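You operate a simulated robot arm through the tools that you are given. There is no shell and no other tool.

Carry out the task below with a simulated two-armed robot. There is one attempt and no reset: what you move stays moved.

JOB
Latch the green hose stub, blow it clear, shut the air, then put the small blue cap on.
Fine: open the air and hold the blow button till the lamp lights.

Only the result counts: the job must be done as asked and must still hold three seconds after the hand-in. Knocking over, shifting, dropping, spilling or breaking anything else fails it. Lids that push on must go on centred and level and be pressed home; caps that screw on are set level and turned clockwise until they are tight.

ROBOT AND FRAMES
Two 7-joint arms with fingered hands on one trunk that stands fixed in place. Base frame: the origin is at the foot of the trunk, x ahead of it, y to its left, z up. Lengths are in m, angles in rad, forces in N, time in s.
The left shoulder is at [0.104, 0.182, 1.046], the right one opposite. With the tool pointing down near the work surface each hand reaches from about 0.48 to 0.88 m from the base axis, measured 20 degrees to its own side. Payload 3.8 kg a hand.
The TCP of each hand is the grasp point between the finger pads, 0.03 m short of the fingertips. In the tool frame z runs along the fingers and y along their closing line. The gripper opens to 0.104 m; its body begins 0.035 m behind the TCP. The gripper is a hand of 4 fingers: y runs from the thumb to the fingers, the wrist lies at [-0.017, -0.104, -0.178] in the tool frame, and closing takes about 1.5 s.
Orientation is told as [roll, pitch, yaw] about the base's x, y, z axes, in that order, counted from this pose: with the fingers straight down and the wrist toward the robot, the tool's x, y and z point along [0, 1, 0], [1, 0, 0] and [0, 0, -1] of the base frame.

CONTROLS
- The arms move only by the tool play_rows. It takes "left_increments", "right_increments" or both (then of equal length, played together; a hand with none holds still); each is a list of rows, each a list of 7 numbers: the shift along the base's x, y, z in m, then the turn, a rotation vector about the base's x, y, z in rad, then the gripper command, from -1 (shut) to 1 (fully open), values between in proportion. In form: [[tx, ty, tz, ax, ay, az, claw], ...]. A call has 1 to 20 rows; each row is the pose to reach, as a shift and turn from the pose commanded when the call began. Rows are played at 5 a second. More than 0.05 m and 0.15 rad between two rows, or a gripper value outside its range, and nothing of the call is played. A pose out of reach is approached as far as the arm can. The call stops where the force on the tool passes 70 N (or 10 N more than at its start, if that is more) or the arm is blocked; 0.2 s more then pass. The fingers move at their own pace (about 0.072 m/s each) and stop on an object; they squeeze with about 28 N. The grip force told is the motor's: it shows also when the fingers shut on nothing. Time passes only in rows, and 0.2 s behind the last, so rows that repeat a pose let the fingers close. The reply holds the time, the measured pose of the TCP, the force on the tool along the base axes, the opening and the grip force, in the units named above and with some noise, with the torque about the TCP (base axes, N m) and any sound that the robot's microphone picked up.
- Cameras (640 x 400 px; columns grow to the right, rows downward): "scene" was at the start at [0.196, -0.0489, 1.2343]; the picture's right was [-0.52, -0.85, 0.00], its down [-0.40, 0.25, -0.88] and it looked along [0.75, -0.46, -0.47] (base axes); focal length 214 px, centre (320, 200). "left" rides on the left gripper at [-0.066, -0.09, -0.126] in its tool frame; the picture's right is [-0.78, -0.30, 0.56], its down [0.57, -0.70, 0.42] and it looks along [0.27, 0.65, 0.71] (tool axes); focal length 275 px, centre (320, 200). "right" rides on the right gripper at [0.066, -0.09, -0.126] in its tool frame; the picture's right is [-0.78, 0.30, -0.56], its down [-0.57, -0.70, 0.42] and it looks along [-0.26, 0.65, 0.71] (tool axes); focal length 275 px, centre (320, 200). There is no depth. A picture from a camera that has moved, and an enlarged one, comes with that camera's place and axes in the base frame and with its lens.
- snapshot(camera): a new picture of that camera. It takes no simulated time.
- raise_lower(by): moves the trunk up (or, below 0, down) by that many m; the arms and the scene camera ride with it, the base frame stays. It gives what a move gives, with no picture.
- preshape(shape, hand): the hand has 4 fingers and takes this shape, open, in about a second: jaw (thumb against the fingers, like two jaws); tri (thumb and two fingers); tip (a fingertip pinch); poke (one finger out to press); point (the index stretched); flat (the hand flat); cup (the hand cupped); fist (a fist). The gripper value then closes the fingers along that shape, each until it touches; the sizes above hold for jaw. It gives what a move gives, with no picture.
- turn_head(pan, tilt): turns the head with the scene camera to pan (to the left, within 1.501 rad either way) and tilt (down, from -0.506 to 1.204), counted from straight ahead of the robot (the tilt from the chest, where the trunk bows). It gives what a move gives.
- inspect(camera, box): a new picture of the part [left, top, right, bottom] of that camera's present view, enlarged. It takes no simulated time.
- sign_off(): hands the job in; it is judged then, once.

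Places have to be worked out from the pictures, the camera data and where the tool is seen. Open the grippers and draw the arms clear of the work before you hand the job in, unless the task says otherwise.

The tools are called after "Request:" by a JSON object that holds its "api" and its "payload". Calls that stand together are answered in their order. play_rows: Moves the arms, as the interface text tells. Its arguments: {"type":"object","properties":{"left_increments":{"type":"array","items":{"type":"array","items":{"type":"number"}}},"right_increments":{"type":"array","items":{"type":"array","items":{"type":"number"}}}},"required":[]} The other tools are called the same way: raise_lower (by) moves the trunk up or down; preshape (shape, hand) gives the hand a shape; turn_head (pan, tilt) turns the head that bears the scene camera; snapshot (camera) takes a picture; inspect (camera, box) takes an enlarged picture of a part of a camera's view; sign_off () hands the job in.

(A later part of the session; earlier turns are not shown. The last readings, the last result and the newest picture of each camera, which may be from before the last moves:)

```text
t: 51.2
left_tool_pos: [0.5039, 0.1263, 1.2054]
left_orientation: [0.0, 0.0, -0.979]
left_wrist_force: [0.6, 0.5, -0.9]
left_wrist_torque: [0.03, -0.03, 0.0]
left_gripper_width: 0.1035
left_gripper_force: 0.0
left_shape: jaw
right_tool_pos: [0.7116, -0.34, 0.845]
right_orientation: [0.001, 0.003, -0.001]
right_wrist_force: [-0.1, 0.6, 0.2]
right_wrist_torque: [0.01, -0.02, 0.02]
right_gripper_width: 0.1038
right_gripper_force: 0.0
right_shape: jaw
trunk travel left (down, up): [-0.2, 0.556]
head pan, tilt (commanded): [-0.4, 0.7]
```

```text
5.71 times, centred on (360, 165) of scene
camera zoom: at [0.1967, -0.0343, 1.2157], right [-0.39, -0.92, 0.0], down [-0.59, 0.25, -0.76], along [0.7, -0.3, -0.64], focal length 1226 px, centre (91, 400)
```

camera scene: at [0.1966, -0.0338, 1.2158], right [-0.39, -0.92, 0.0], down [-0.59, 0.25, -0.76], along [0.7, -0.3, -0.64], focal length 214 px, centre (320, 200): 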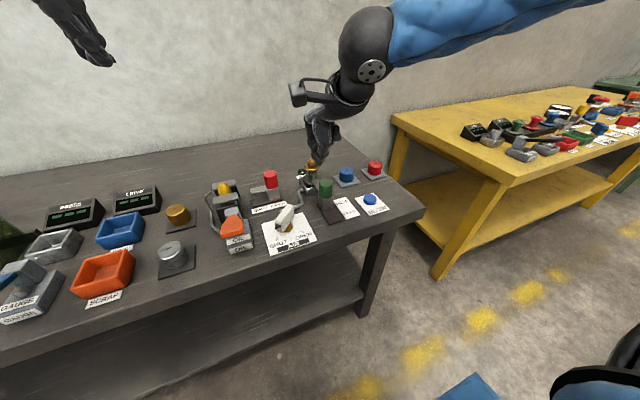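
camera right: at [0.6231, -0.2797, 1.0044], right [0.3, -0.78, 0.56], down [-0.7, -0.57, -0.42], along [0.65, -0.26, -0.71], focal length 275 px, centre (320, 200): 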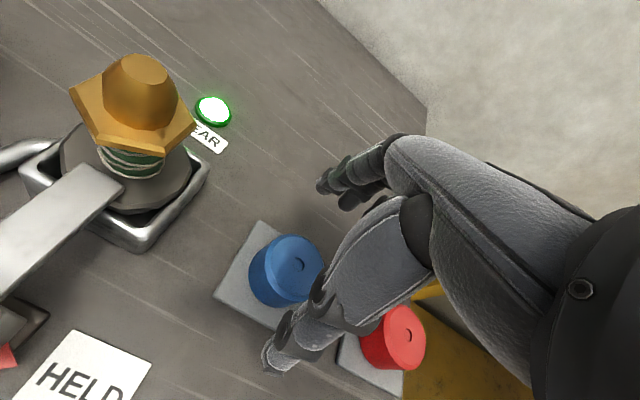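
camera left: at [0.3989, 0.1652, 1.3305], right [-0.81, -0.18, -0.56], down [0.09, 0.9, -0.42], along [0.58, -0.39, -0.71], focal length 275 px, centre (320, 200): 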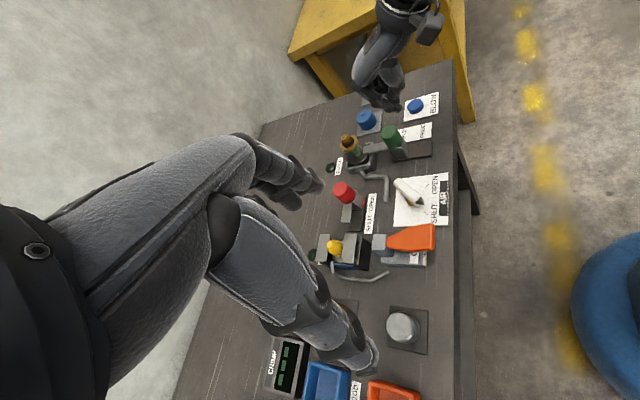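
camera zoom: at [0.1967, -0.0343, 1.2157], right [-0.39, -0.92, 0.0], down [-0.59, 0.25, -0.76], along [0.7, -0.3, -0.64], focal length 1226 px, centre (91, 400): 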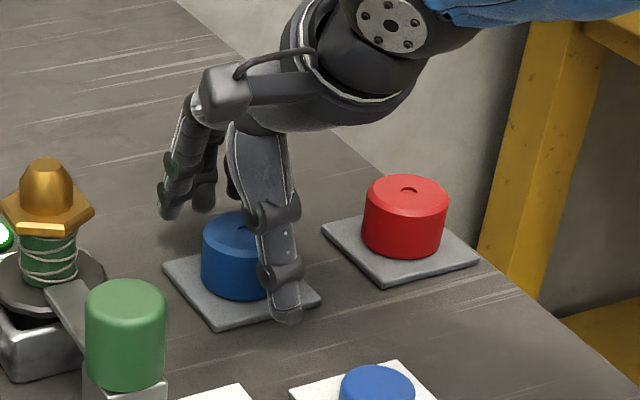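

The thumb is now in line with the cap centre (y≈-0.348). I close the fingers on the cap.

Request:
{"api": "play_rows", "payload": {"right_increments": [[0, 0, 0, 0, 0, 0, -1], [0, 0, 0, 0, 0, 0, -1], [0, 0, 0, 0, 0, 0, -1], [0, 0, 0, 0, 0, 0, -1], [0, 0, 0, 0, 0, 0, -1], [0, 0, 0, 0, 0, 0, -1], [0, 0, 0, 0, 0, 0, -1], [0, 0, 0, 0, 0, 0, -1]]}}

Request:
{"api": "inspect", "payload": {"camera": "right", "box": [200, 120, 460, 380]}}

Request:
{"api": "inspect", "payload": {"camera": "left", "box": [330, 80, 430, 160]}}

Request:
{"api": "inspect", "payload": {"camera": "scene", "box": [320, 130, 400, 200]}}

```text
t: 53.0
left_tool_pos: [0.5031, 0.1255, 1.2045]
left_orientation: [0.0, 0.0, -0.978]
left_wrist_force: [-0.7, -0.5, 0.6]
left_wrist_torque: [-0.02, -0.02, 0.01]
left_gripper_width: 0.1036
left_gripper_force: 0.1
left_shape: jaw
right_tool_pos: [0.7128, -0.3383, 0.8464]
right_orientation: [0.0, 0.0, 0.001]
right_wrist_force: [-0.6, -0.8, 0.4]
right_wrist_torque: [-0.01, 0.03, -0.02]
right_gripper_width: 0.0367
right_gripper_force: 28.2
right_shape: jaw
trunk travel left (down, up): [-0.2, 0.556]
head pan, tilt (commanded): [-0.4, 0.7]
```

```text
1.54 times, centred on (330, 250) of right
camera zoom: at [0.6231, -0.2725, 0.9726], right [0.3, -0.78, 0.56], down [-0.7, -0.57, -0.42], along [0.65, -0.26, -0.71], focal length 424 px, centre (305, 123)
```

zoom: 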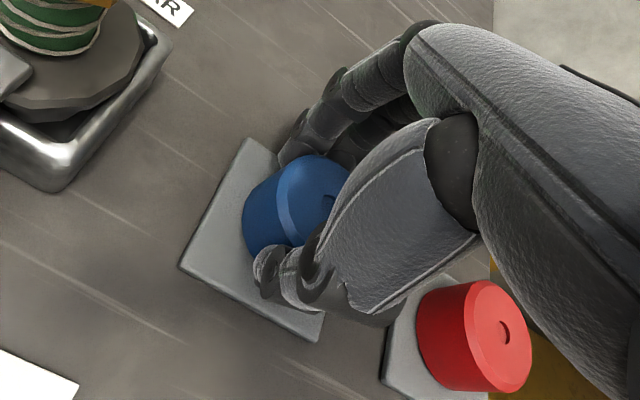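

```text
5.00 times, centred on (380, 120) of left
camera zoom: at [0.399, 0.1642, 1.3306], right [-0.81, -0.19, -0.56], down [0.08, 0.9, -0.42], along [0.58, -0.39, -0.71], focal length 1376 px, centre (20, 600)
```

zoom: 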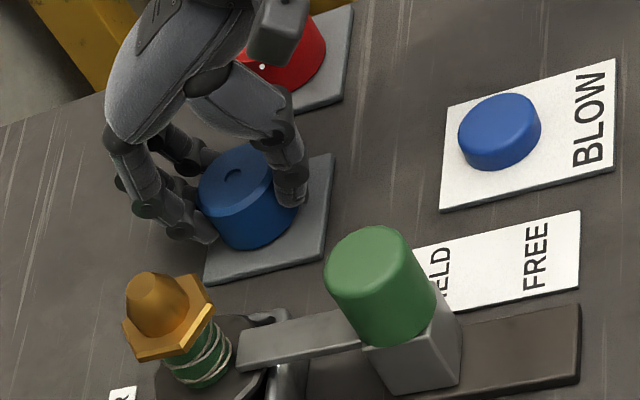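

```text
5.71 times, centred on (360, 165) of scene
camera zoom: at [0.1966, -0.0342, 1.2158], right [-0.39, -0.92, 0.0], down [-0.59, 0.25, -0.76], along [0.7, -0.3, -0.64], focal length 1226 px, centre (91, 400)
```

zoom: 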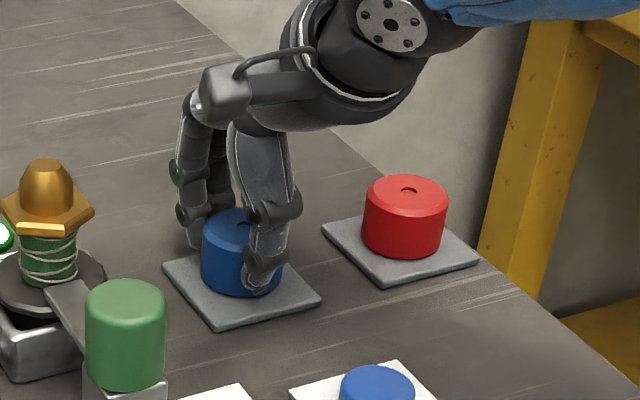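

The fingers have stopped on the cap with full grip force. I lift it slowly.

Request:
{"api": "play_rows", "payload": {"right_increments": [[0, 0, 0.004, 0, 0, 0, -1], [0, 0, 0.012, 0, 0, 0, -1], [0, 0, 0.025, 0, 0, 0, -1], [0, 0, 0.045, 0, 0, 0, -1], [0, 0, 0.07, 0, 0, 0, -1], [0, 0, 0.1, 0, 0, 0, -1], [0, 0, 0.12, 0, 0, 0, -1]]}}

Request:
{"api": "inspect", "payload": {"camera": "right", "box": [200, 120, 460, 380]}}

Request:
{"api": "inspect", "payload": {"camera": "left", "box": [310, 40, 430, 160]}}

Request:
{"api": "inspect", "payload": {"camera": "scene", "box": [310, 90, 410, 180]}}

```text
t: 54.6
left_tool_pos: [0.5032, 0.1263, 1.2046]
left_orientation: [0.0, 0.0, -0.98]
left_wrist_force: [-0.2, 1.0, -0.2]
left_wrist_torque: [0.02, 0.01, 0.04]
left_gripper_width: 0.1037
left_gripper_force: 0.2
left_shape: jaw
right_tool_pos: [0.7103, -0.3399, 0.9664]
right_orientation: [0.001, 0.0, 0.0]
right_wrist_force: [0.2, -0.2, 0.2]
right_wrist_torque: [-0.02, 0.01, 0.04]
right_gripper_width: 0.0366
right_gripper_force: 27.8
right_shape: jaw
trunk travel left (down, up): [-0.2, 0.556]
head pan, tilt (commanded): [-0.4, 0.7]
```

```text
1.54 times, centred on (330, 250) of right
camera zoom: at [0.6222, -0.2729, 1.0931], right [0.3, -0.78, 0.56], down [-0.7, -0.57, -0.42], along [0.65, -0.26, -0.71], focal length 424 px, centre (305, 123)
```

zoom: 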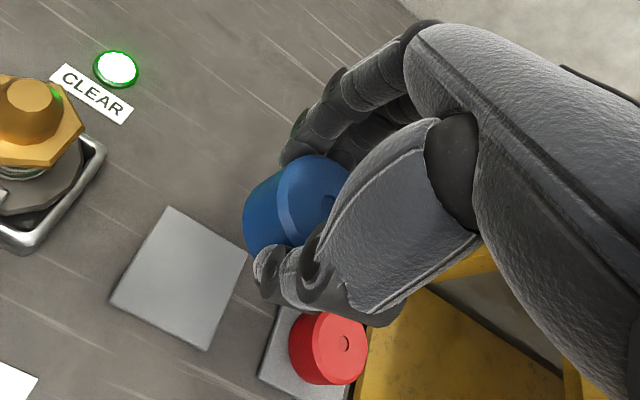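

```text
3.33 times, centred on (370, 100) of left
camera zoom: at [0.3988, 0.1643, 1.3306], right [-0.81, -0.19, -0.56], down [0.08, 0.9, -0.42], along [0.58, -0.39, -0.71], focal length 918 px, centre (153, 533)
```

zoom: 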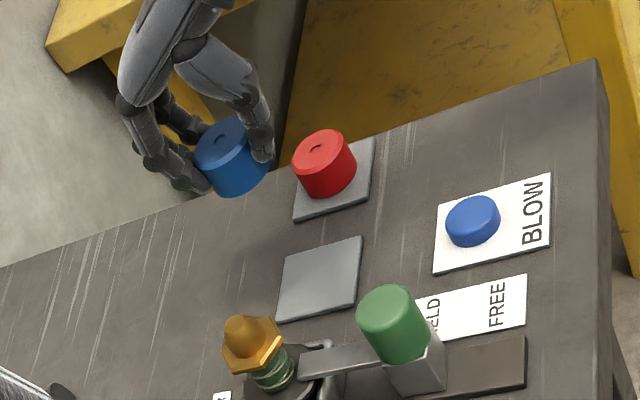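

```text
4.44 times, centred on (360, 135) of scene
camera zoom: at [0.1964, -0.0341, 1.2158], right [-0.39, -0.92, 0.0], down [-0.59, 0.25, -0.76], along [0.7, -0.3, -0.64], focal length 953 px, centre (142, 489)
```

zoom: 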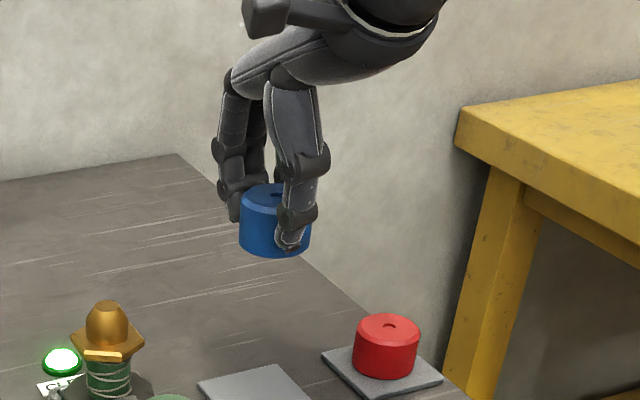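

The cap is held level. I carry it over to above the nozzle, keeping about 2 cm clearance, then check alignment in the cameras.

Request:
{"api": "play_rows", "payload": {"right_increments": [[0.0, 0.02, 0.004, 0, 0, 0, -1], [0.001, 0.045, 0.004, 0, 0, 0, -1], [0.002, 0.07, 0.004, 0, 0, 0, -1], [0.003, 0.095, 0.004, 0, 0, 0, -1], [0.003, 0.1164, 0.004, 0, 0, 0, -1], [0.003, 0.1164, 0.004, 0, 0, 0, -1]]}}

Request:
{"api": "inspect", "payload": {"camera": "right", "box": [200, 120, 400, 320]}}

Request:
{"api": "inspect", "payload": {"camera": "left", "box": [320, 90, 400, 170]}}

Request:
{"api": "inspect", "payload": {"camera": "scene", "box": [290, 110, 360, 180]}}

```text
t: 56.0
left_tool_pos: [0.5036, 0.1264, 1.2049]
left_orientation: [0.0, 0.0, -0.977]
left_wrist_force: [-0.1, 0.3, -0.4]
left_wrist_torque: [0.03, 0.0, 0.03]
left_gripper_width: 0.1035
left_gripper_force: 0.0
left_shape: jaw
right_tool_pos: [0.7156, -0.2224, 0.9711]
right_orientation: [-0.001, -0.001, 0.0]
right_wrist_force: [-1.0, -0.7, 0.0]
right_wrist_torque: [-0.02, 0.0, -0.03]
right_gripper_width: 0.0362
right_gripper_force: 28.1
right_shape: jaw
trunk travel left (down, up): [-0.2, 0.556]
head pan, tilt (commanded): [-0.4, 0.7]
```

```text
2.00 times, centred on (300, 220) of right
camera zoom: at [0.6258, -0.1563, 1.0964], right [0.3, -0.78, 0.56], down [-0.7, -0.57, -0.42], along [0.65, -0.27, -0.71], focal length 551 px, centre (360, 160)
```

zoom: 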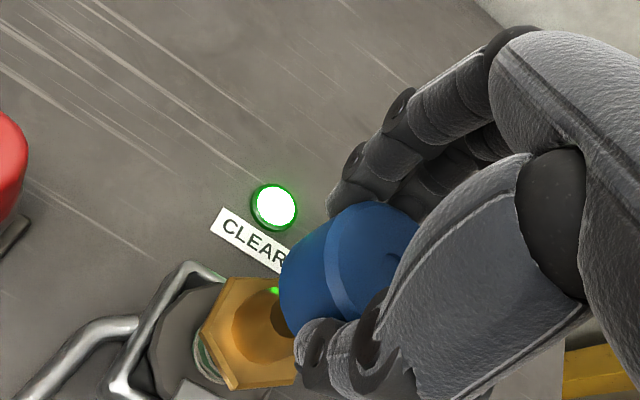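

```text
5.00 times, centred on (360, 130) of left
camera zoom: at [0.3988, 0.1642, 1.3307], right [-0.81, -0.19, -0.56], down [0.08, 0.9, -0.42], along [0.58, -0.39, -0.71], focal length 1376 px, centre (120, 550)
```

zoom: 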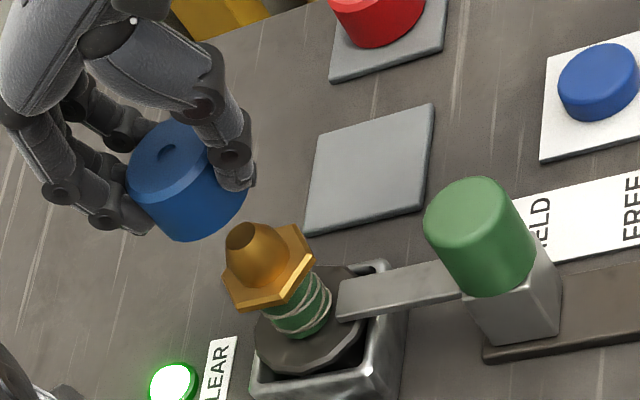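

```text
5.71 times, centred on (325, 145) of scene
camera zoom: at [0.1964, -0.0342, 1.2158], right [-0.39, -0.92, 0.0], down [-0.59, 0.25, -0.76], along [0.7, -0.3, -0.64], focal length 1226 px, centre (291, 514)
```

zoom: 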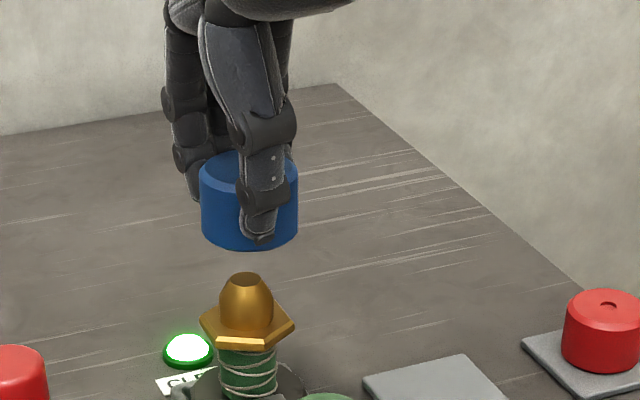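

The cap is above the nozzle. I zoom in strongly from each camera to compare the cap axis with the nozzle axis.

Request:
{"api": "inspect", "payload": {"camera": "scene", "box": [305, 130, 335, 178]}}

Request:
{"api": "inspect", "payload": {"camera": "left", "box": [330, 105, 375, 150]}}

Request:
{"api": "inspect", "payload": {"camera": "right", "box": [220, 180, 360, 320]}}

```text
8.33 times, centred on (320, 154) of scene
camera zoom: at [0.1964, -0.0342, 1.2158], right [-0.39, -0.92, 0.0], down [-0.59, 0.25, -0.76], along [0.7, -0.3, -0.64], focal length 1787 px, centre (320, 583)
```

zoom: 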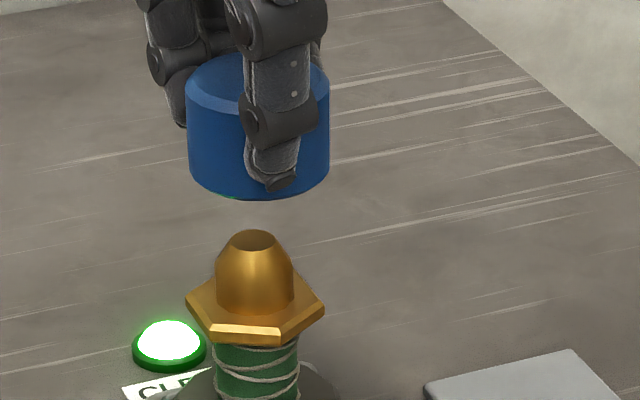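

```text
8.89 times, centred on (352, 128) of left
camera zoom: at [0.3988, 0.1642, 1.3307], right [-0.81, -0.19, -0.56], down [0.08, 0.9, -0.42], along [0.58, -0.39, -0.71], focal length 2447 px, centre (31, 844)
```

zoom: 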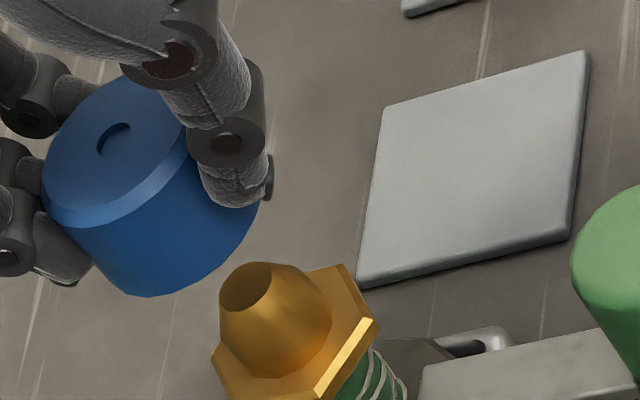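

```text
2.86 times, centred on (290, 250) of right
camera zoom: at [0.6258, -0.1563, 1.0964], right [0.3, -0.78, 0.56], down [-0.7, -0.57, -0.42], along [0.65, -0.27, -0.71], focal length 786 px, centre (406, 57)
```

zoom: 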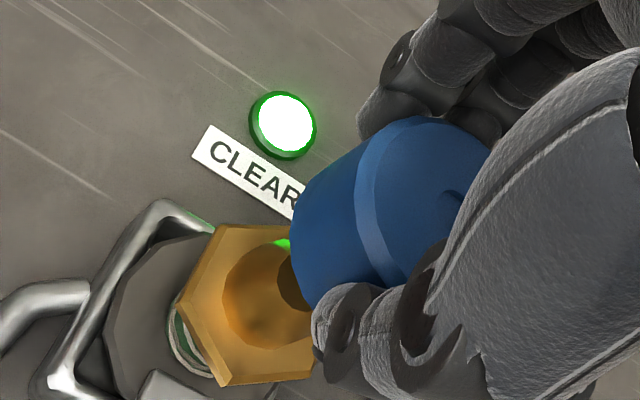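

Comparing axes, the cap sits about 5–6 mm too far (+x) and 5 mm to the right (−y) of the nozzle axis. I correct by (−0.0055,+0.005) and measure again.

Request:
{"api": "play_rows", "payload": {"right_increments": [[-0.003, 0.0025, 0, 0, 0, 0, -1], [-0.0055, 0.005, 0, 0, 0, 0, -1], [-0.0055, 0.005, 0, 0, 0, 0, -1]]}}

Request:
{"api": "inspect", "payload": {"camera": "scene", "box": [305, 130, 335, 178]}}

Request:
{"api": "inspect", "payload": {"camera": "left", "box": [330, 105, 375, 150]}}

Request:
{"api": "inspect", "payload": {"camera": "right", "box": [220, 180, 360, 320]}}

```text
t: 56.8
left_tool_pos: [0.5037, 0.1248, 1.2044]
left_orientation: [-0.001, 0.0, -0.98]
left_wrist_force: [-0.5, 0.3, 0.2]
left_wrist_torque: [0.01, 0.03, -0.01]
left_gripper_width: 0.1038
left_gripper_force: 0.2
left_shape: jaw
right_tool_pos: [0.7096, -0.2182, 0.9707]
right_orientation: [0.0, 0.0, 0.002]
right_wrist_force: [0.0, 0.5, -0.2]
right_wrist_torque: [0.0, -0.02, -0.01]
right_gripper_width: 0.0364
right_gripper_force: 27.9
right_shape: jaw
trunk travel left (down, up): [-0.2, 0.556]
head pan, tilt (commanded): [-0.4, 0.7]
```

```text
8.33 times, centred on (320, 154) of scene
camera zoom: at [0.1966, -0.0342, 1.2158], right [-0.39, -0.92, 0.0], down [-0.59, 0.25, -0.76], along [0.7, -0.3, -0.64], focal length 1787 px, centre (320, 583)
```

zoom: 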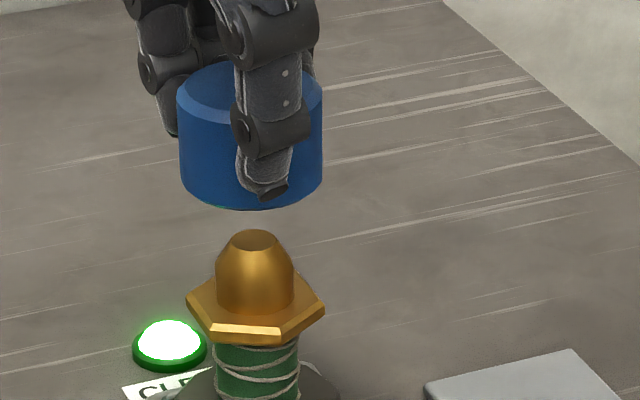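

```text
8.89 times, centred on (352, 128) of left
camera zoom: at [0.399, 0.1642, 1.3306], right [-0.81, -0.19, -0.56], down [0.08, 0.9, -0.42], along [0.58, -0.39, -0.71], focal length 2447 px, centre (31, 844)
```

zoom: 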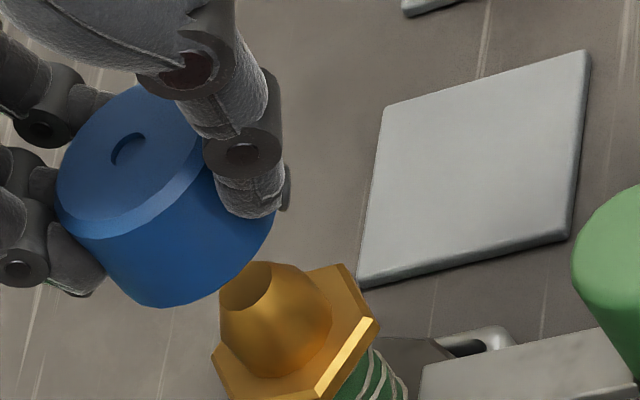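

```text
2.86 times, centred on (290, 250) of right
camera zoom: at [0.6205, -0.1514, 1.0964], right [0.3, -0.78, 0.56], down [-0.7, -0.57, -0.42], along [0.65, -0.26, -0.71], focal length 786 px, centre (406, 57)
```

zoom: 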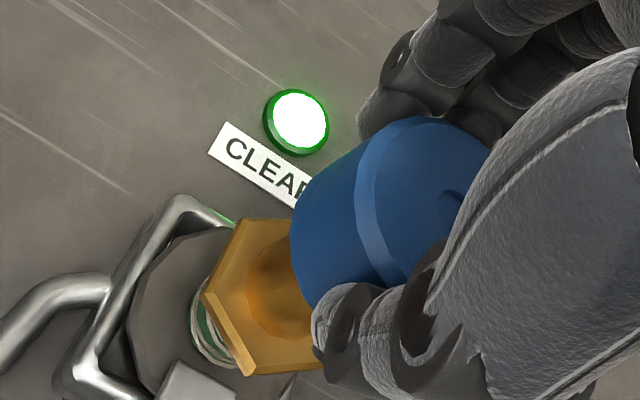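

Both views now show the cap axis within about 1 mm of the nozzle axis. I lower the cap to just above the nozzle top and re-check.

Request:
{"api": "play_rows", "payload": {"right_increments": [[0, 0, -0.008, 0, 0, 0, -1], [0, 0, -0.016, 0, 0, 0, -1], [0, 0, -0.023, 0, 0, 0, -1]]}}

Request:
{"api": "inspect", "payload": {"camera": "scene", "box": [305, 140, 335, 178]}}

Request:
{"api": "inspect", "payload": {"camera": "left", "box": [330, 105, 375, 150]}}

```text
t: 57.6
left_tool_pos: [0.5036, 0.1256, 1.2045]
left_orientation: [-0.001, 0.0, -0.979]
left_wrist_force: [1.0, -0.5, 0.4]
left_wrist_torque: [-0.04, 0.0, 0.0]
left_gripper_width: 0.1037
left_gripper_force: 0.0
left_shape: jaw
right_tool_pos: [0.7093, -0.2182, 0.9468]
right_orientation: [0.0, 0.002, -0.001]
right_wrist_force: [0.1, -0.5, 0.3]
right_wrist_torque: [0.03, 0.02, 0.02]
right_gripper_width: 0.0363
right_gripper_force: 28.2
right_shape: jaw
trunk travel left (down, up): [-0.2, 0.556]
head pan, tilt (commanded): [-0.4, 0.7]
```

```text
10.53 times, centred on (320, 159) of scene
camera zoom: at [0.1967, -0.0342, 1.2157], right [-0.39, -0.92, 0.0], down [-0.59, 0.25, -0.76], along [0.7, -0.3, -0.64], focal length 2258 px, centre (320, 632)
```

zoom: 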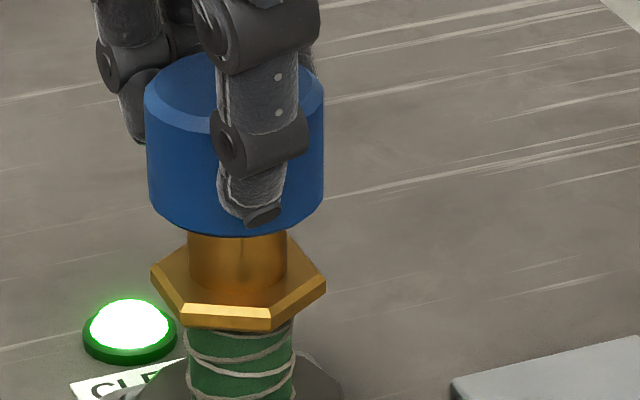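

```text
8.89 times, centred on (352, 128) of left
camera zoom: at [0.3991, 0.1642, 1.3305], right [-0.81, -0.19, -0.56], down [0.08, 0.9, -0.42], along [0.58, -0.39, -0.71], focal length 2447 px, centre (31, 844)
```

zoom: 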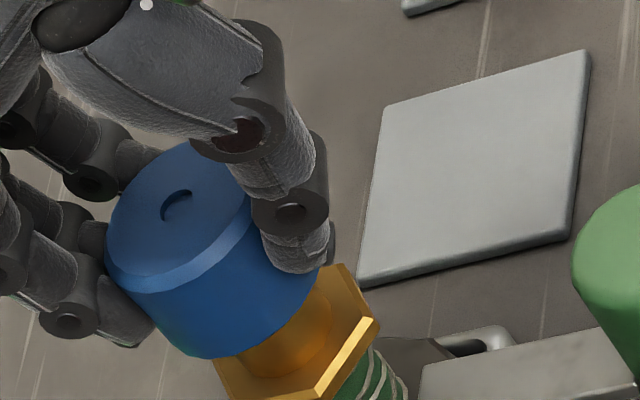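

The axes agree within a millimetre in both views. I lower the cap onto the nozzle in small steps, watching the forces.

Request:
{"api": "play_rows", "payload": {"right_increments": [[0, 0, -0.003, 0, 0, 0, -1], [0, 0, -0.006, 0, 0, 0, -1], [0, 0, -0.009, 0, 0, 0, -1], [0, 0, -0.012, 0, 0, 0, -1]]}}

Request:
{"api": "inspect", "payload": {"camera": "scene", "box": [305, 140, 335, 178]}}

Request:
{"api": "inspect", "payload": {"camera": "left", "box": [330, 105, 375, 150]}}

```text
t: 58.6
left_tool_pos: [0.5048, 0.1266, 1.2043]
left_orientation: [-0.001, 0.002, -0.979]
left_wrist_force: [-0.7, 0.5, 1.0]
left_wrist_torque: [-0.02, 0.01, -0.03]
left_gripper_width: 0.1039
left_gripper_force: 0.0
left_shape: jaw
right_tool_pos: [0.7098, -0.2179, 0.9355]
right_orientation: [0.001, 0.001, -0.002]
right_wrist_force: [-0.1, 0.0, -0.6]
right_wrist_torque: [0.01, 0.01, -0.02]
right_gripper_width: 0.0364
right_gripper_force: 27.8
right_shape: jaw
trunk travel left (down, up): [-0.2, 0.556]
head pan, tilt (commanded): [-0.4, 0.7]
```

```text
10.53 times, centred on (320, 159) of scene
camera zoom: at [0.1966, -0.0342, 1.2158], right [-0.39, -0.92, 0.0], down [-0.59, 0.25, -0.76], along [0.7, -0.3, -0.64], focal length 2258 px, centre (320, 632)
```

zoom: 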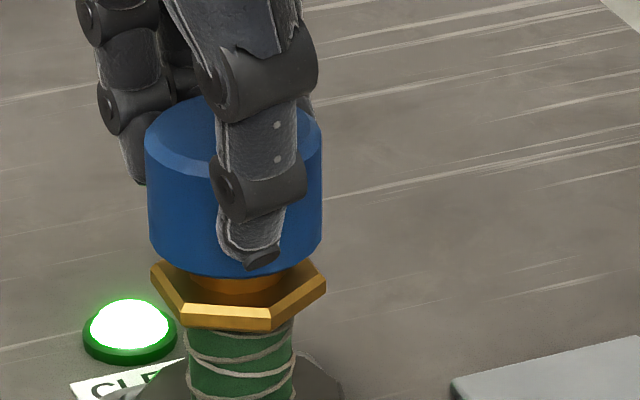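

```text
8.89 times, centred on (352, 128) of left
camera zoom: at [0.399, 0.1642, 1.3305], right [-0.81, -0.19, -0.56], down [0.08, 0.9, -0.42], along [0.58, -0.39, -0.71], focal length 2447 px, centre (31, 844)
```

zoom: 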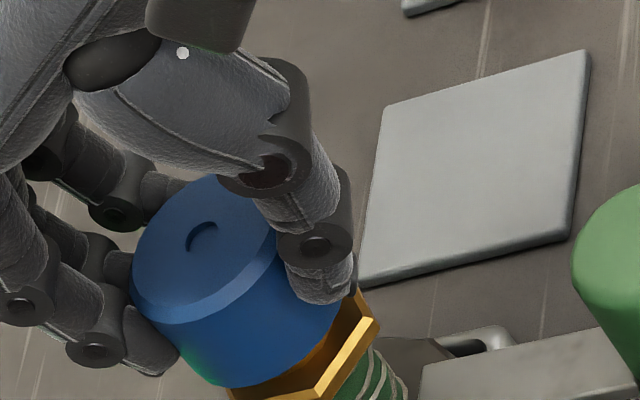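

The cap has slid over the nozzle freely. I continue down toward the hex shoulder in small steps.

Request:
{"api": "play_rows", "payload": {"right_increments": [[0, 0, -0.003, 0, 0, 0, -1], [0, 0, -0.006, 0, 0, 0, -1], [0, 0, -0.008, 0, 0, 0, -1]]}}

Request:
{"api": "inspect", "payload": {"camera": "scene", "box": [305, 140, 335, 178]}}

Request:
{"api": "inspect", "payload": {"camera": "left", "box": [330, 105, 375, 150]}}

```text
t: 59.4
left_tool_pos: [0.5025, 0.1252, 1.2052]
left_orientation: [0.002, 0.001, -0.978]
left_wrist_force: [0.2, -0.9, 0.2]
left_wrist_torque: [0.0, 0.02, 0.03]
left_gripper_width: 0.1034
left_gripper_force: 0.1
left_shape: jaw
right_tool_pos: [0.7085, -0.2189, 0.9272]
right_orientation: [0.0, 0.001, -0.002]
right_wrist_force: [-0.2, -0.8, -1.2]
right_wrist_torque: [-0.05, -0.03, 0.03]
right_gripper_width: 0.0363
right_gripper_force: 27.8
right_shape: jaw
trunk travel left (down, up): [-0.2, 0.556]
head pan, tilt (commanded): [-0.4, 0.7]
```

```text
10.53 times, centred on (320, 159) of scene
camera zoom: at [0.1966, -0.0342, 1.2158], right [-0.39, -0.92, 0.0], down [-0.59, 0.25, -0.76], along [0.7, -0.3, -0.64], focal length 2258 px, centre (320, 632)
```

zoom: 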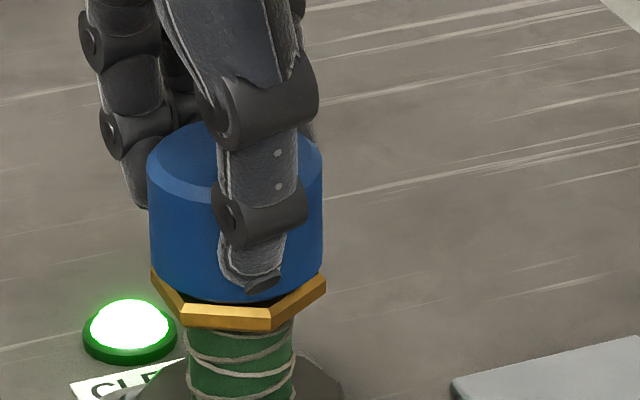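

```text
8.89 times, centred on (352, 128) of left
camera zoom: at [0.399, 0.1642, 1.3305], right [-0.81, -0.19, -0.56], down [0.08, 0.9, -0.42], along [0.58, -0.39, -0.71], focal length 2447 px, centre (31, 844)
```

zoom: 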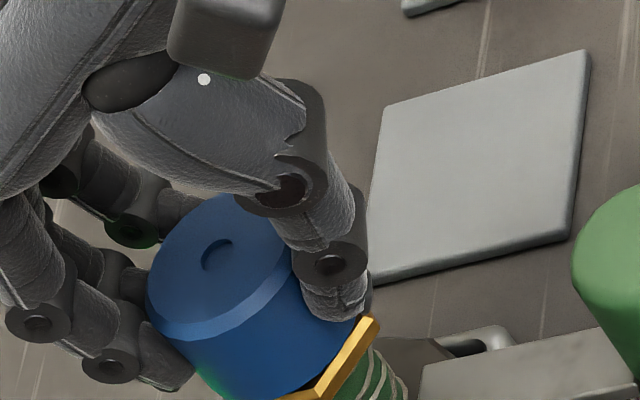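

Still no resistance and nearly on the shoulder. I press on in 2 mm steps until force builds.

Request:
{"api": "play_rows", "payload": {"right_increments": [[0, 0, -0.002, 0, 0, 0, -1], [0, 0, -0.004, 0, 0, 0, -1], [0, 0, -0.006, 0, 0, 0, -1], [0, 0, -0.008, 0, 0, 0, -1]]}}

Request:
{"api": "inspect", "payload": {"camera": "scene", "box": [305, 140, 335, 178]}}

Request:
{"api": "inspect", "payload": {"camera": "left", "box": [330, 105, 375, 150]}}

```text
t: 60.4
left_tool_pos: [0.5015, 0.1268, 1.2067]
left_orientation: [0.004, -0.001, -0.98]
left_wrist_force: [-0.2, -0.5, -0.5]
left_wrist_torque: [0.0, -0.02, 0.01]
left_gripper_width: 0.1036
left_gripper_force: 0.1
left_shape: jaw
right_tool_pos: [0.7093, -0.2169, 0.9259]
right_orientation: [0.003, -0.007, 0.0]
right_wrist_force: [0.1, -1.9, 19.5]
right_wrist_torque: [-0.07, -0.11, -0.03]
right_gripper_width: 0.0373
right_gripper_force: 28.1
right_shape: jaw
trunk travel left (down, up): [-0.2, 0.556]
head pan, tilt (commanded): [-0.4, 0.7]
```

```text
10.53 times, centred on (320, 159) of scene
camera zoom: at [0.1944, -0.0337, 1.2165], right [-0.39, -0.92, 0.0], down [-0.59, 0.25, -0.77], along [0.71, -0.3, -0.64], focal length 2258 px, centre (320, 632)
```

zoom: 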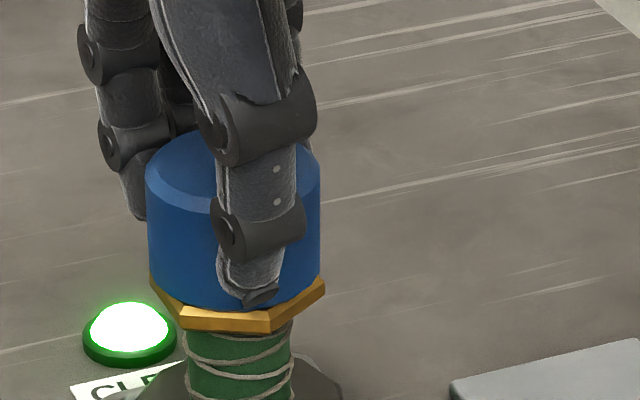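

```text
8.89 times, centred on (352, 128) of left
camera zoom: at [0.3966, 0.1648, 1.3316], right [-0.81, -0.19, -0.56], down [0.09, 0.9, -0.42], along [0.58, -0.39, -0.71], focal length 2447 px, centre (31, 844)
```

zoom: 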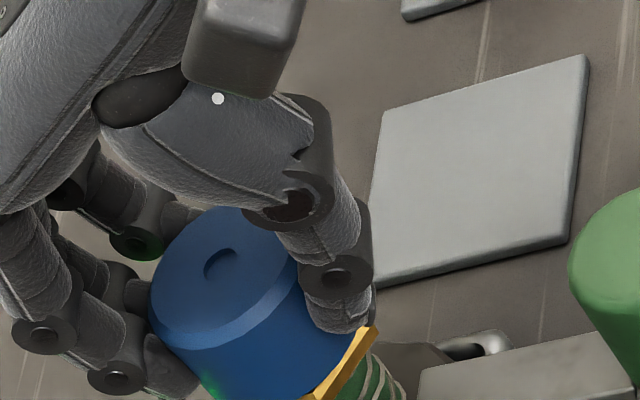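

Resistance of ~20 N appears with the cap at the shoulder. I press harder in steps to seat it home, listening for a click.

Request:
{"api": "play_rows", "payload": {"right_increments": [[0, 0, -0.003, 0, 0, 0, -1], [0, 0, -0.006, 0, 0, 0, -1], [0, 0, -0.008, 0, 0, 0, -1], [0, 0, -0.008, 0, 0, 0, -1]]}}

Request:
{"api": "inspect", "payload": {"camera": "scene", "box": [305, 140, 335, 178]}}

Request:
{"api": "inspect", "payload": {"camera": "left", "box": [330, 105, 375, 150]}}

```text
t: 61.4
left_tool_pos: [0.4992, 0.1269, 1.2063]
left_orientation: [0.002, 0.0, -0.978]
left_wrist_force: [-0.7, -0.3, 1.1]
left_wrist_torque: [0.04, -0.01, -0.01]
left_gripper_width: 0.1037
left_gripper_force: 0.2
left_shape: jaw
right_tool_pos: [0.7095, -0.216, 0.924]
right_orientation: [0.004, -0.018, 0.001]
right_wrist_force: [1.5, -4.4, 40.6]
right_wrist_torque: [-0.16, -0.16, -0.09]
right_gripper_width: 0.0389
right_gripper_force: 28.0
right_shape: jaw
trunk travel left (down, up): [-0.2, 0.556]
head pan, tilt (commanded): [-0.4, 0.7]
```

```text
10.53 times, centred on (320, 159) of scene
camera zoom: at [0.1926, -0.0334, 1.2167], right [-0.39, -0.92, 0.0], down [-0.59, 0.25, -0.77], along [0.71, -0.3, -0.64], focal length 2258 px, centre (320, 632)
```

zoom: 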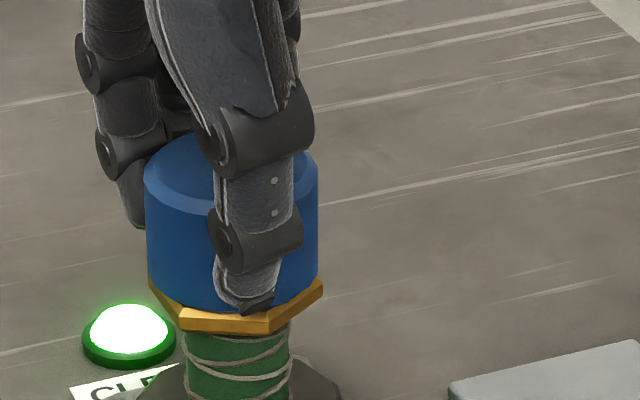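

```text
8.89 times, centred on (352, 128) of left
camera zoom: at [0.3945, 0.1651, 1.3321], right [-0.81, -0.19, -0.56], down [0.09, 0.9, -0.42], along [0.58, -0.39, -0.71], focal length 2447 px, centre (31, 844)
```

zoom: 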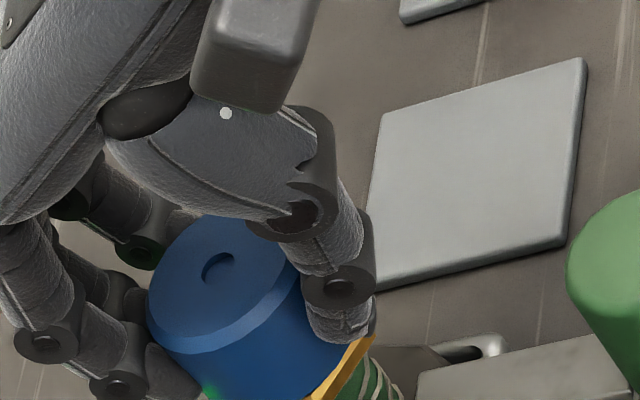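

The force reached 40 N with the cap no longer moving: it rests on the shoulder and the fingers begin to slip. I relax the push, open the fingers, and rise to look.

Request:
{"api": "play_rows", "payload": {"right_increments": [[0, 0, 0.006, 0, 0, 0, -1], [0, 0, 0.013, 0, 0, 0, -1], [0, 0, 0.015, 0, 0, 0, -0.2], [0, 0, 0.015, 0, 0, 0, 0.2], [0, 0, 0.015, 0, 0, 0, 0.6], [0, 0, 0.015, 0, 0, 0, 0.9], [0, 0, 0.015, 0, 0, 0, 0.9], [0, 0, 0.03, 0, 0, 0, 0.9], [0, 0, 0.06, 0, 0, 0, 0.9], [0, 0, 0.09, 0, 0, 0, 0.9]]}}

Request:
{"api": "inspect", "payload": {"camera": "scene", "box": [300, 130, 345, 178]}}

Request:
{"api": "inspect", "payload": {"camera": "left", "box": [330, 105, 390, 165]}}

Request:
{"api": "snapshot", "payload": {"camera": "right"}}

```text
t: 63.6
left_tool_pos: [0.5034, 0.1254, 1.2043]
left_orientation: [-0.001, 0.0, -0.98]
left_wrist_force: [-0.9, -0.6, -0.2]
left_wrist_torque: [-0.01, -0.02, 0.0]
left_gripper_width: 0.1038
left_gripper_force: 0.0
left_shape: jaw
right_tool_pos: [0.7087, -0.2178, 1.0019]
right_orientation: [-0.001, 0.002, 0.0]
right_wrist_force: [0.1, -0.2, 0.2]
right_wrist_torque: [0.0, -0.01, -0.02]
right_gripper_width: 0.0986
right_gripper_force: 0.0
right_shape: jaw
trunk travel left (down, up): [-0.2, 0.556]
head pan, tilt (commanded): [-0.4, 0.7]
```

```text
8.33 times, centred on (322, 154) of scene
camera zoom: at [0.1963, -0.0341, 1.2158], right [-0.39, -0.92, 0.0], down [-0.59, 0.25, -0.76], along [0.7, -0.3, -0.64], focal length 1787 px, centre (299, 583)
```

zoom: 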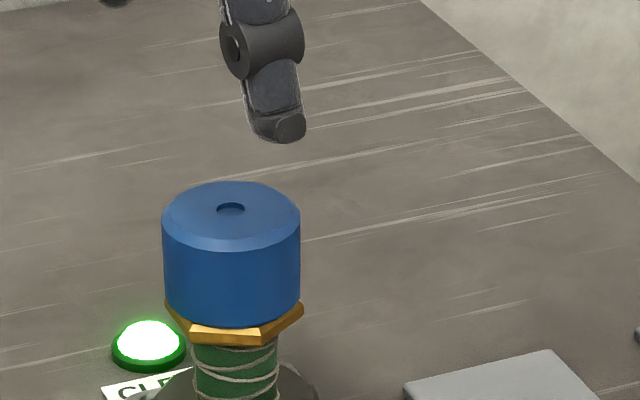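

```text
6.67 times, centred on (360, 135) of left
camera zoom: at [0.3987, 0.1643, 1.3307], right [-0.81, -0.19, -0.56], down [0.08, 0.9, -0.42], along [0.58, -0.39, -0.71], focal length 1835 px, centre (53, 633)
```

zoom: 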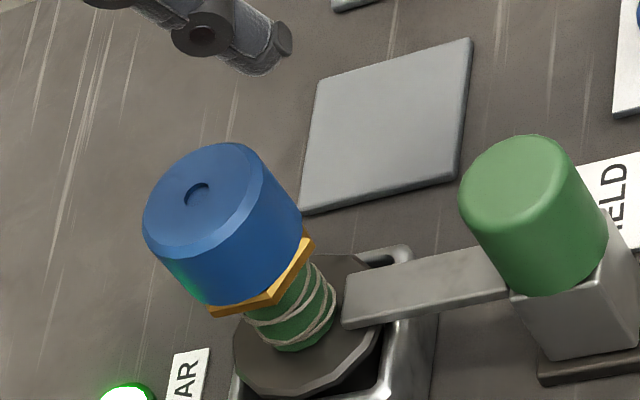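

```text
taken
camera right: at [0.6206, -0.1514, 1.128], right [0.3, -0.78, 0.56], down [-0.7, -0.57, -0.42], along [0.65, -0.26, -0.71], focal length 275 px, centre (320, 200)
```

right: 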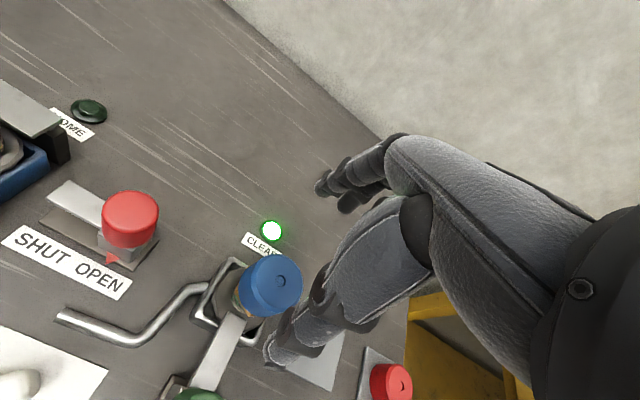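

The cap sits on the nozzle. I zoom in closely to check it is level, centred and flush with the shoulder.

Request:
{"api": "inspect", "payload": {"camera": "scene", "box": [308, 150, 332, 174]}}

Request:
{"api": "inspect", "payload": {"camera": "left", "box": [338, 120, 368, 150]}}

Request:
{"api": "inspect", "payload": {"camera": "right", "box": [220, 230, 320, 340]}}

```text
16.00 times, centred on (320, 162) of scene
camera zoom: at [0.1963, -0.0341, 1.2158], right [-0.39, -0.92, 0.0], down [-0.59, 0.25, -0.76], along [0.7, -0.3, -0.64], focal length 3432 px, centre (320, 808)
```

zoom: 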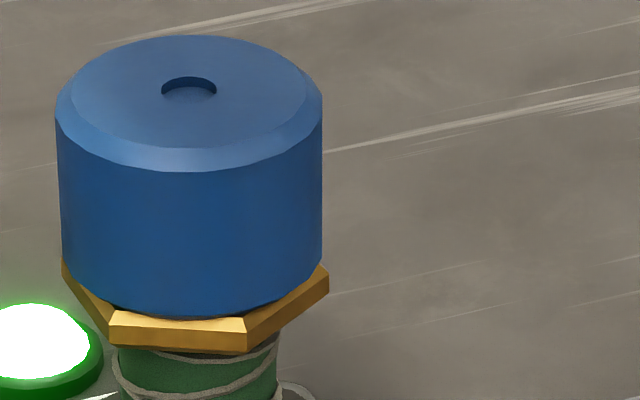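

```text
13.33 times, centred on (353, 135) of left
camera zoom: at [0.3987, 0.1643, 1.3307], right [-0.81, -0.19, -0.56], down [0.08, 0.9, -0.42], along [0.58, -0.39, -0.71], focal length 3670 px, centre (-120, 1067)
```

zoom: 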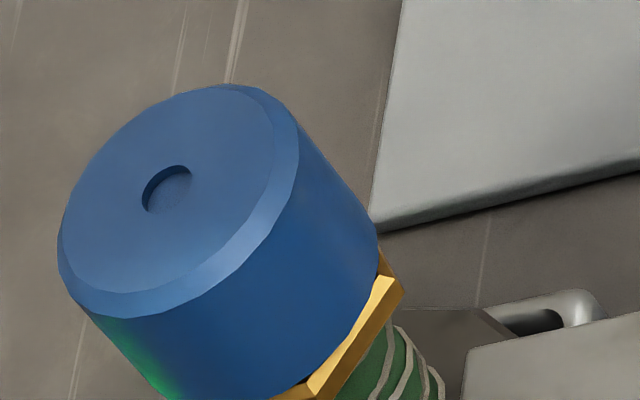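

```text
3.64 times, centred on (270, 285) of right
camera zoom: at [0.6206, -0.1514, 1.128], right [0.3, -0.78, 0.56], down [-0.7, -0.57, -0.42], along [0.65, -0.26, -0.71], focal length 1001 px, centre (502, -109)
```

zoom: 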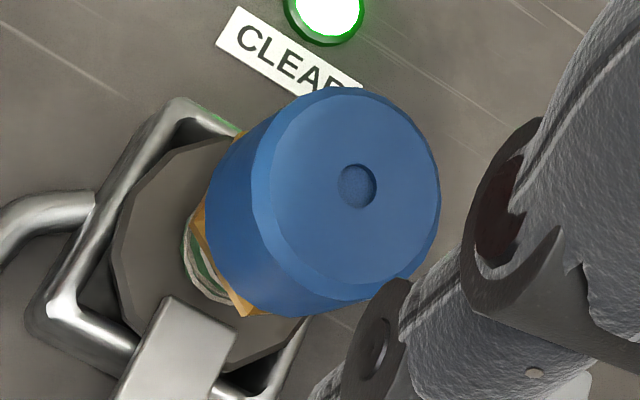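

I zoom even closer at the seam between cap and hex shoulder.

Request:
{"api": "inspect", "payload": {"camera": "scene", "box": [309, 163, 323, 173]}}

Request:
{"api": "inspect", "payload": {"camera": "left", "box": [348, 134, 366, 150]}}

```text
16.00 times, centred on (316, 168) of scene
camera zoom: at [0.1963, -0.0341, 1.2158], right [-0.39, -0.92, 0.0], down [-0.59, 0.25, -0.76], along [0.7, -0.3, -0.64], focal length 3432 px, centre (384, 712)
```

zoom: 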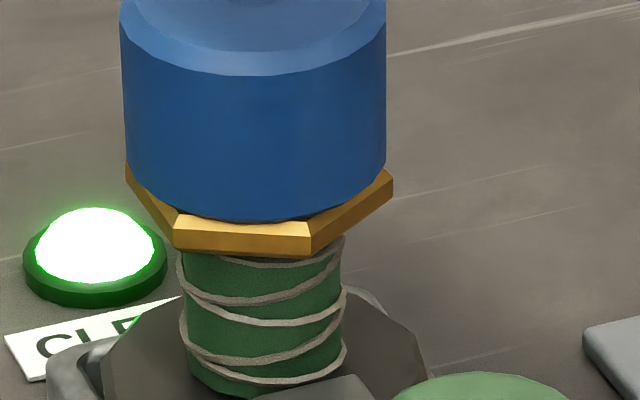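

```text
16.00 times, centred on (357, 142) of left
camera zoom: at [0.3987, 0.1643, 1.3307], right [-0.81, -0.19, -0.56], down [0.08, 0.9, -0.42], along [0.58, -0.39, -0.71], focal length 4404 px, centre (-272, 1128)
```

zoom: 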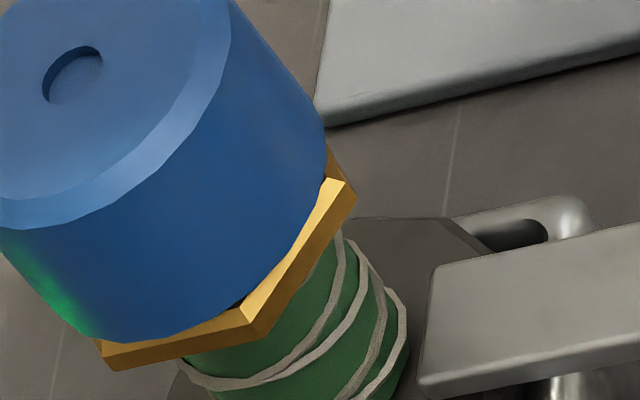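

There is at most a hairline seam. To be sure it is pressed home, I close the fingers above the cap and press straight down on its top centre.

Request:
{"api": "play_rows", "payload": {"right_increments": [[0.004, 0.0, 0.01, 0, 0, 0, -1], [0.004, 0.0, 0.01, 0, 0, 0, -1], [0.004, 0.0, 0.01, 0, 0, 0, -1], [0.004, 0.0, 0.01, 0, 0, 0, -1], [0.004, 0.0, 0.01, 0, 0, 0, -1], [0.004, 0.0, 0.01, 0, 0, 0, -1], [0.004, 0.0, 0.01, 0, 0, 0, -1], [0.004, 0.0, 0.01, 0, 0, 0, -1], [0.004, 0.0, -0.01, 0, 0, 0, -1], [0.004, 0.0, -0.03, 0, 0, 0, -1], [0.004, 0.0, -0.042, 0, 0, 0, -1]]}}

Request:
{"api": "inspect", "payload": {"camera": "scene", "box": [300, 130, 345, 178]}}

Request:
{"api": "inspect", "payload": {"camera": "left", "box": [330, 105, 390, 165]}}

Request:
{"api": "inspect", "payload": {"camera": "right", "box": [200, 150, 400, 350]}}

```text
t: 66.0
left_tool_pos: [0.5028, 0.1255, 1.204]
left_orientation: [0.002, -0.001, -0.978]
left_wrist_force: [-0.4, 0.6, 0.8]
left_wrist_torque: [0.03, 0.0, 0.04]
left_gripper_width: 0.1035
left_gripper_force: 0.0
left_shape: jaw
right_tool_pos: [0.7146, -0.2171, 0.959]
right_orientation: [-0.001, 0.0, 0.001]
right_wrist_force: [0.3, 0.4, -0.7]
right_wrist_torque: [0.01, -0.01, 0.0]
right_gripper_width: 0.0
right_gripper_force: 28.5
right_shape: jaw
trunk travel left (down, up): [-0.2, 0.556]
head pan, tilt (commanded): [-0.4, 0.7]
```

```text
8.33 times, centred on (322, 154) of scene
camera zoom: at [0.1967, -0.0342, 1.2158], right [-0.39, -0.92, 0.0], down [-0.59, 0.25, -0.76], along [0.7, -0.3, -0.64], focal length 1787 px, centre (299, 583)
```

zoom: 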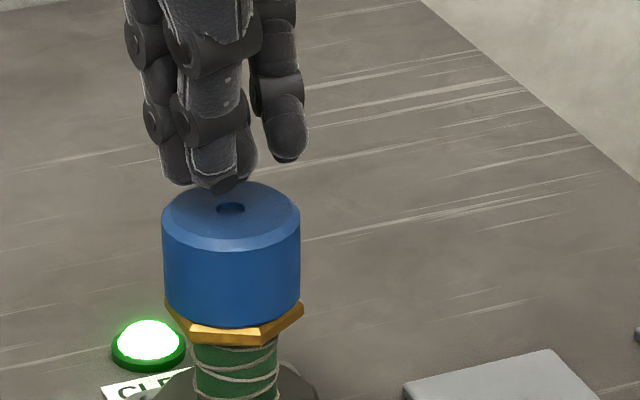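

```text
6.67 times, centred on (360, 135) of left
camera zoom: at [0.3991, 0.1642, 1.3305], right [-0.81, -0.19, -0.56], down [0.08, 0.9, -0.42], along [0.58, -0.39, -0.71], focal length 1835 px, centre (53, 633)
```

zoom: 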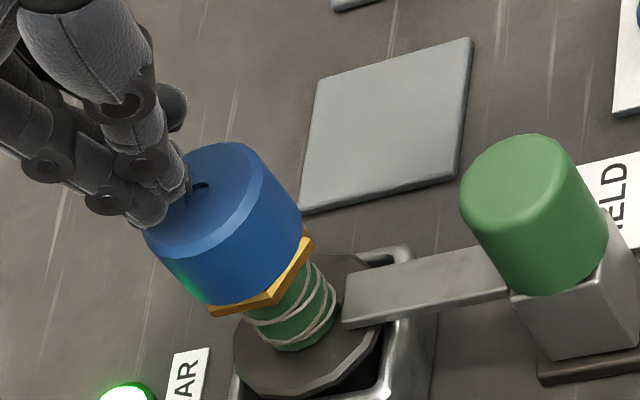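

```text
2.00 times, centred on (300, 250) of right
camera zoom: at [0.6249, -0.1515, 1.0851], right [0.3, -0.78, 0.56], down [-0.7, -0.57, -0.42], along [0.65, -0.26, -0.71], focal length 551 px, centre (360, 100)
```

zoom: 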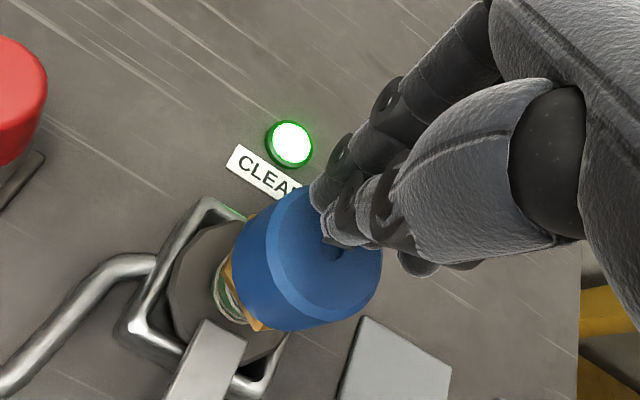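

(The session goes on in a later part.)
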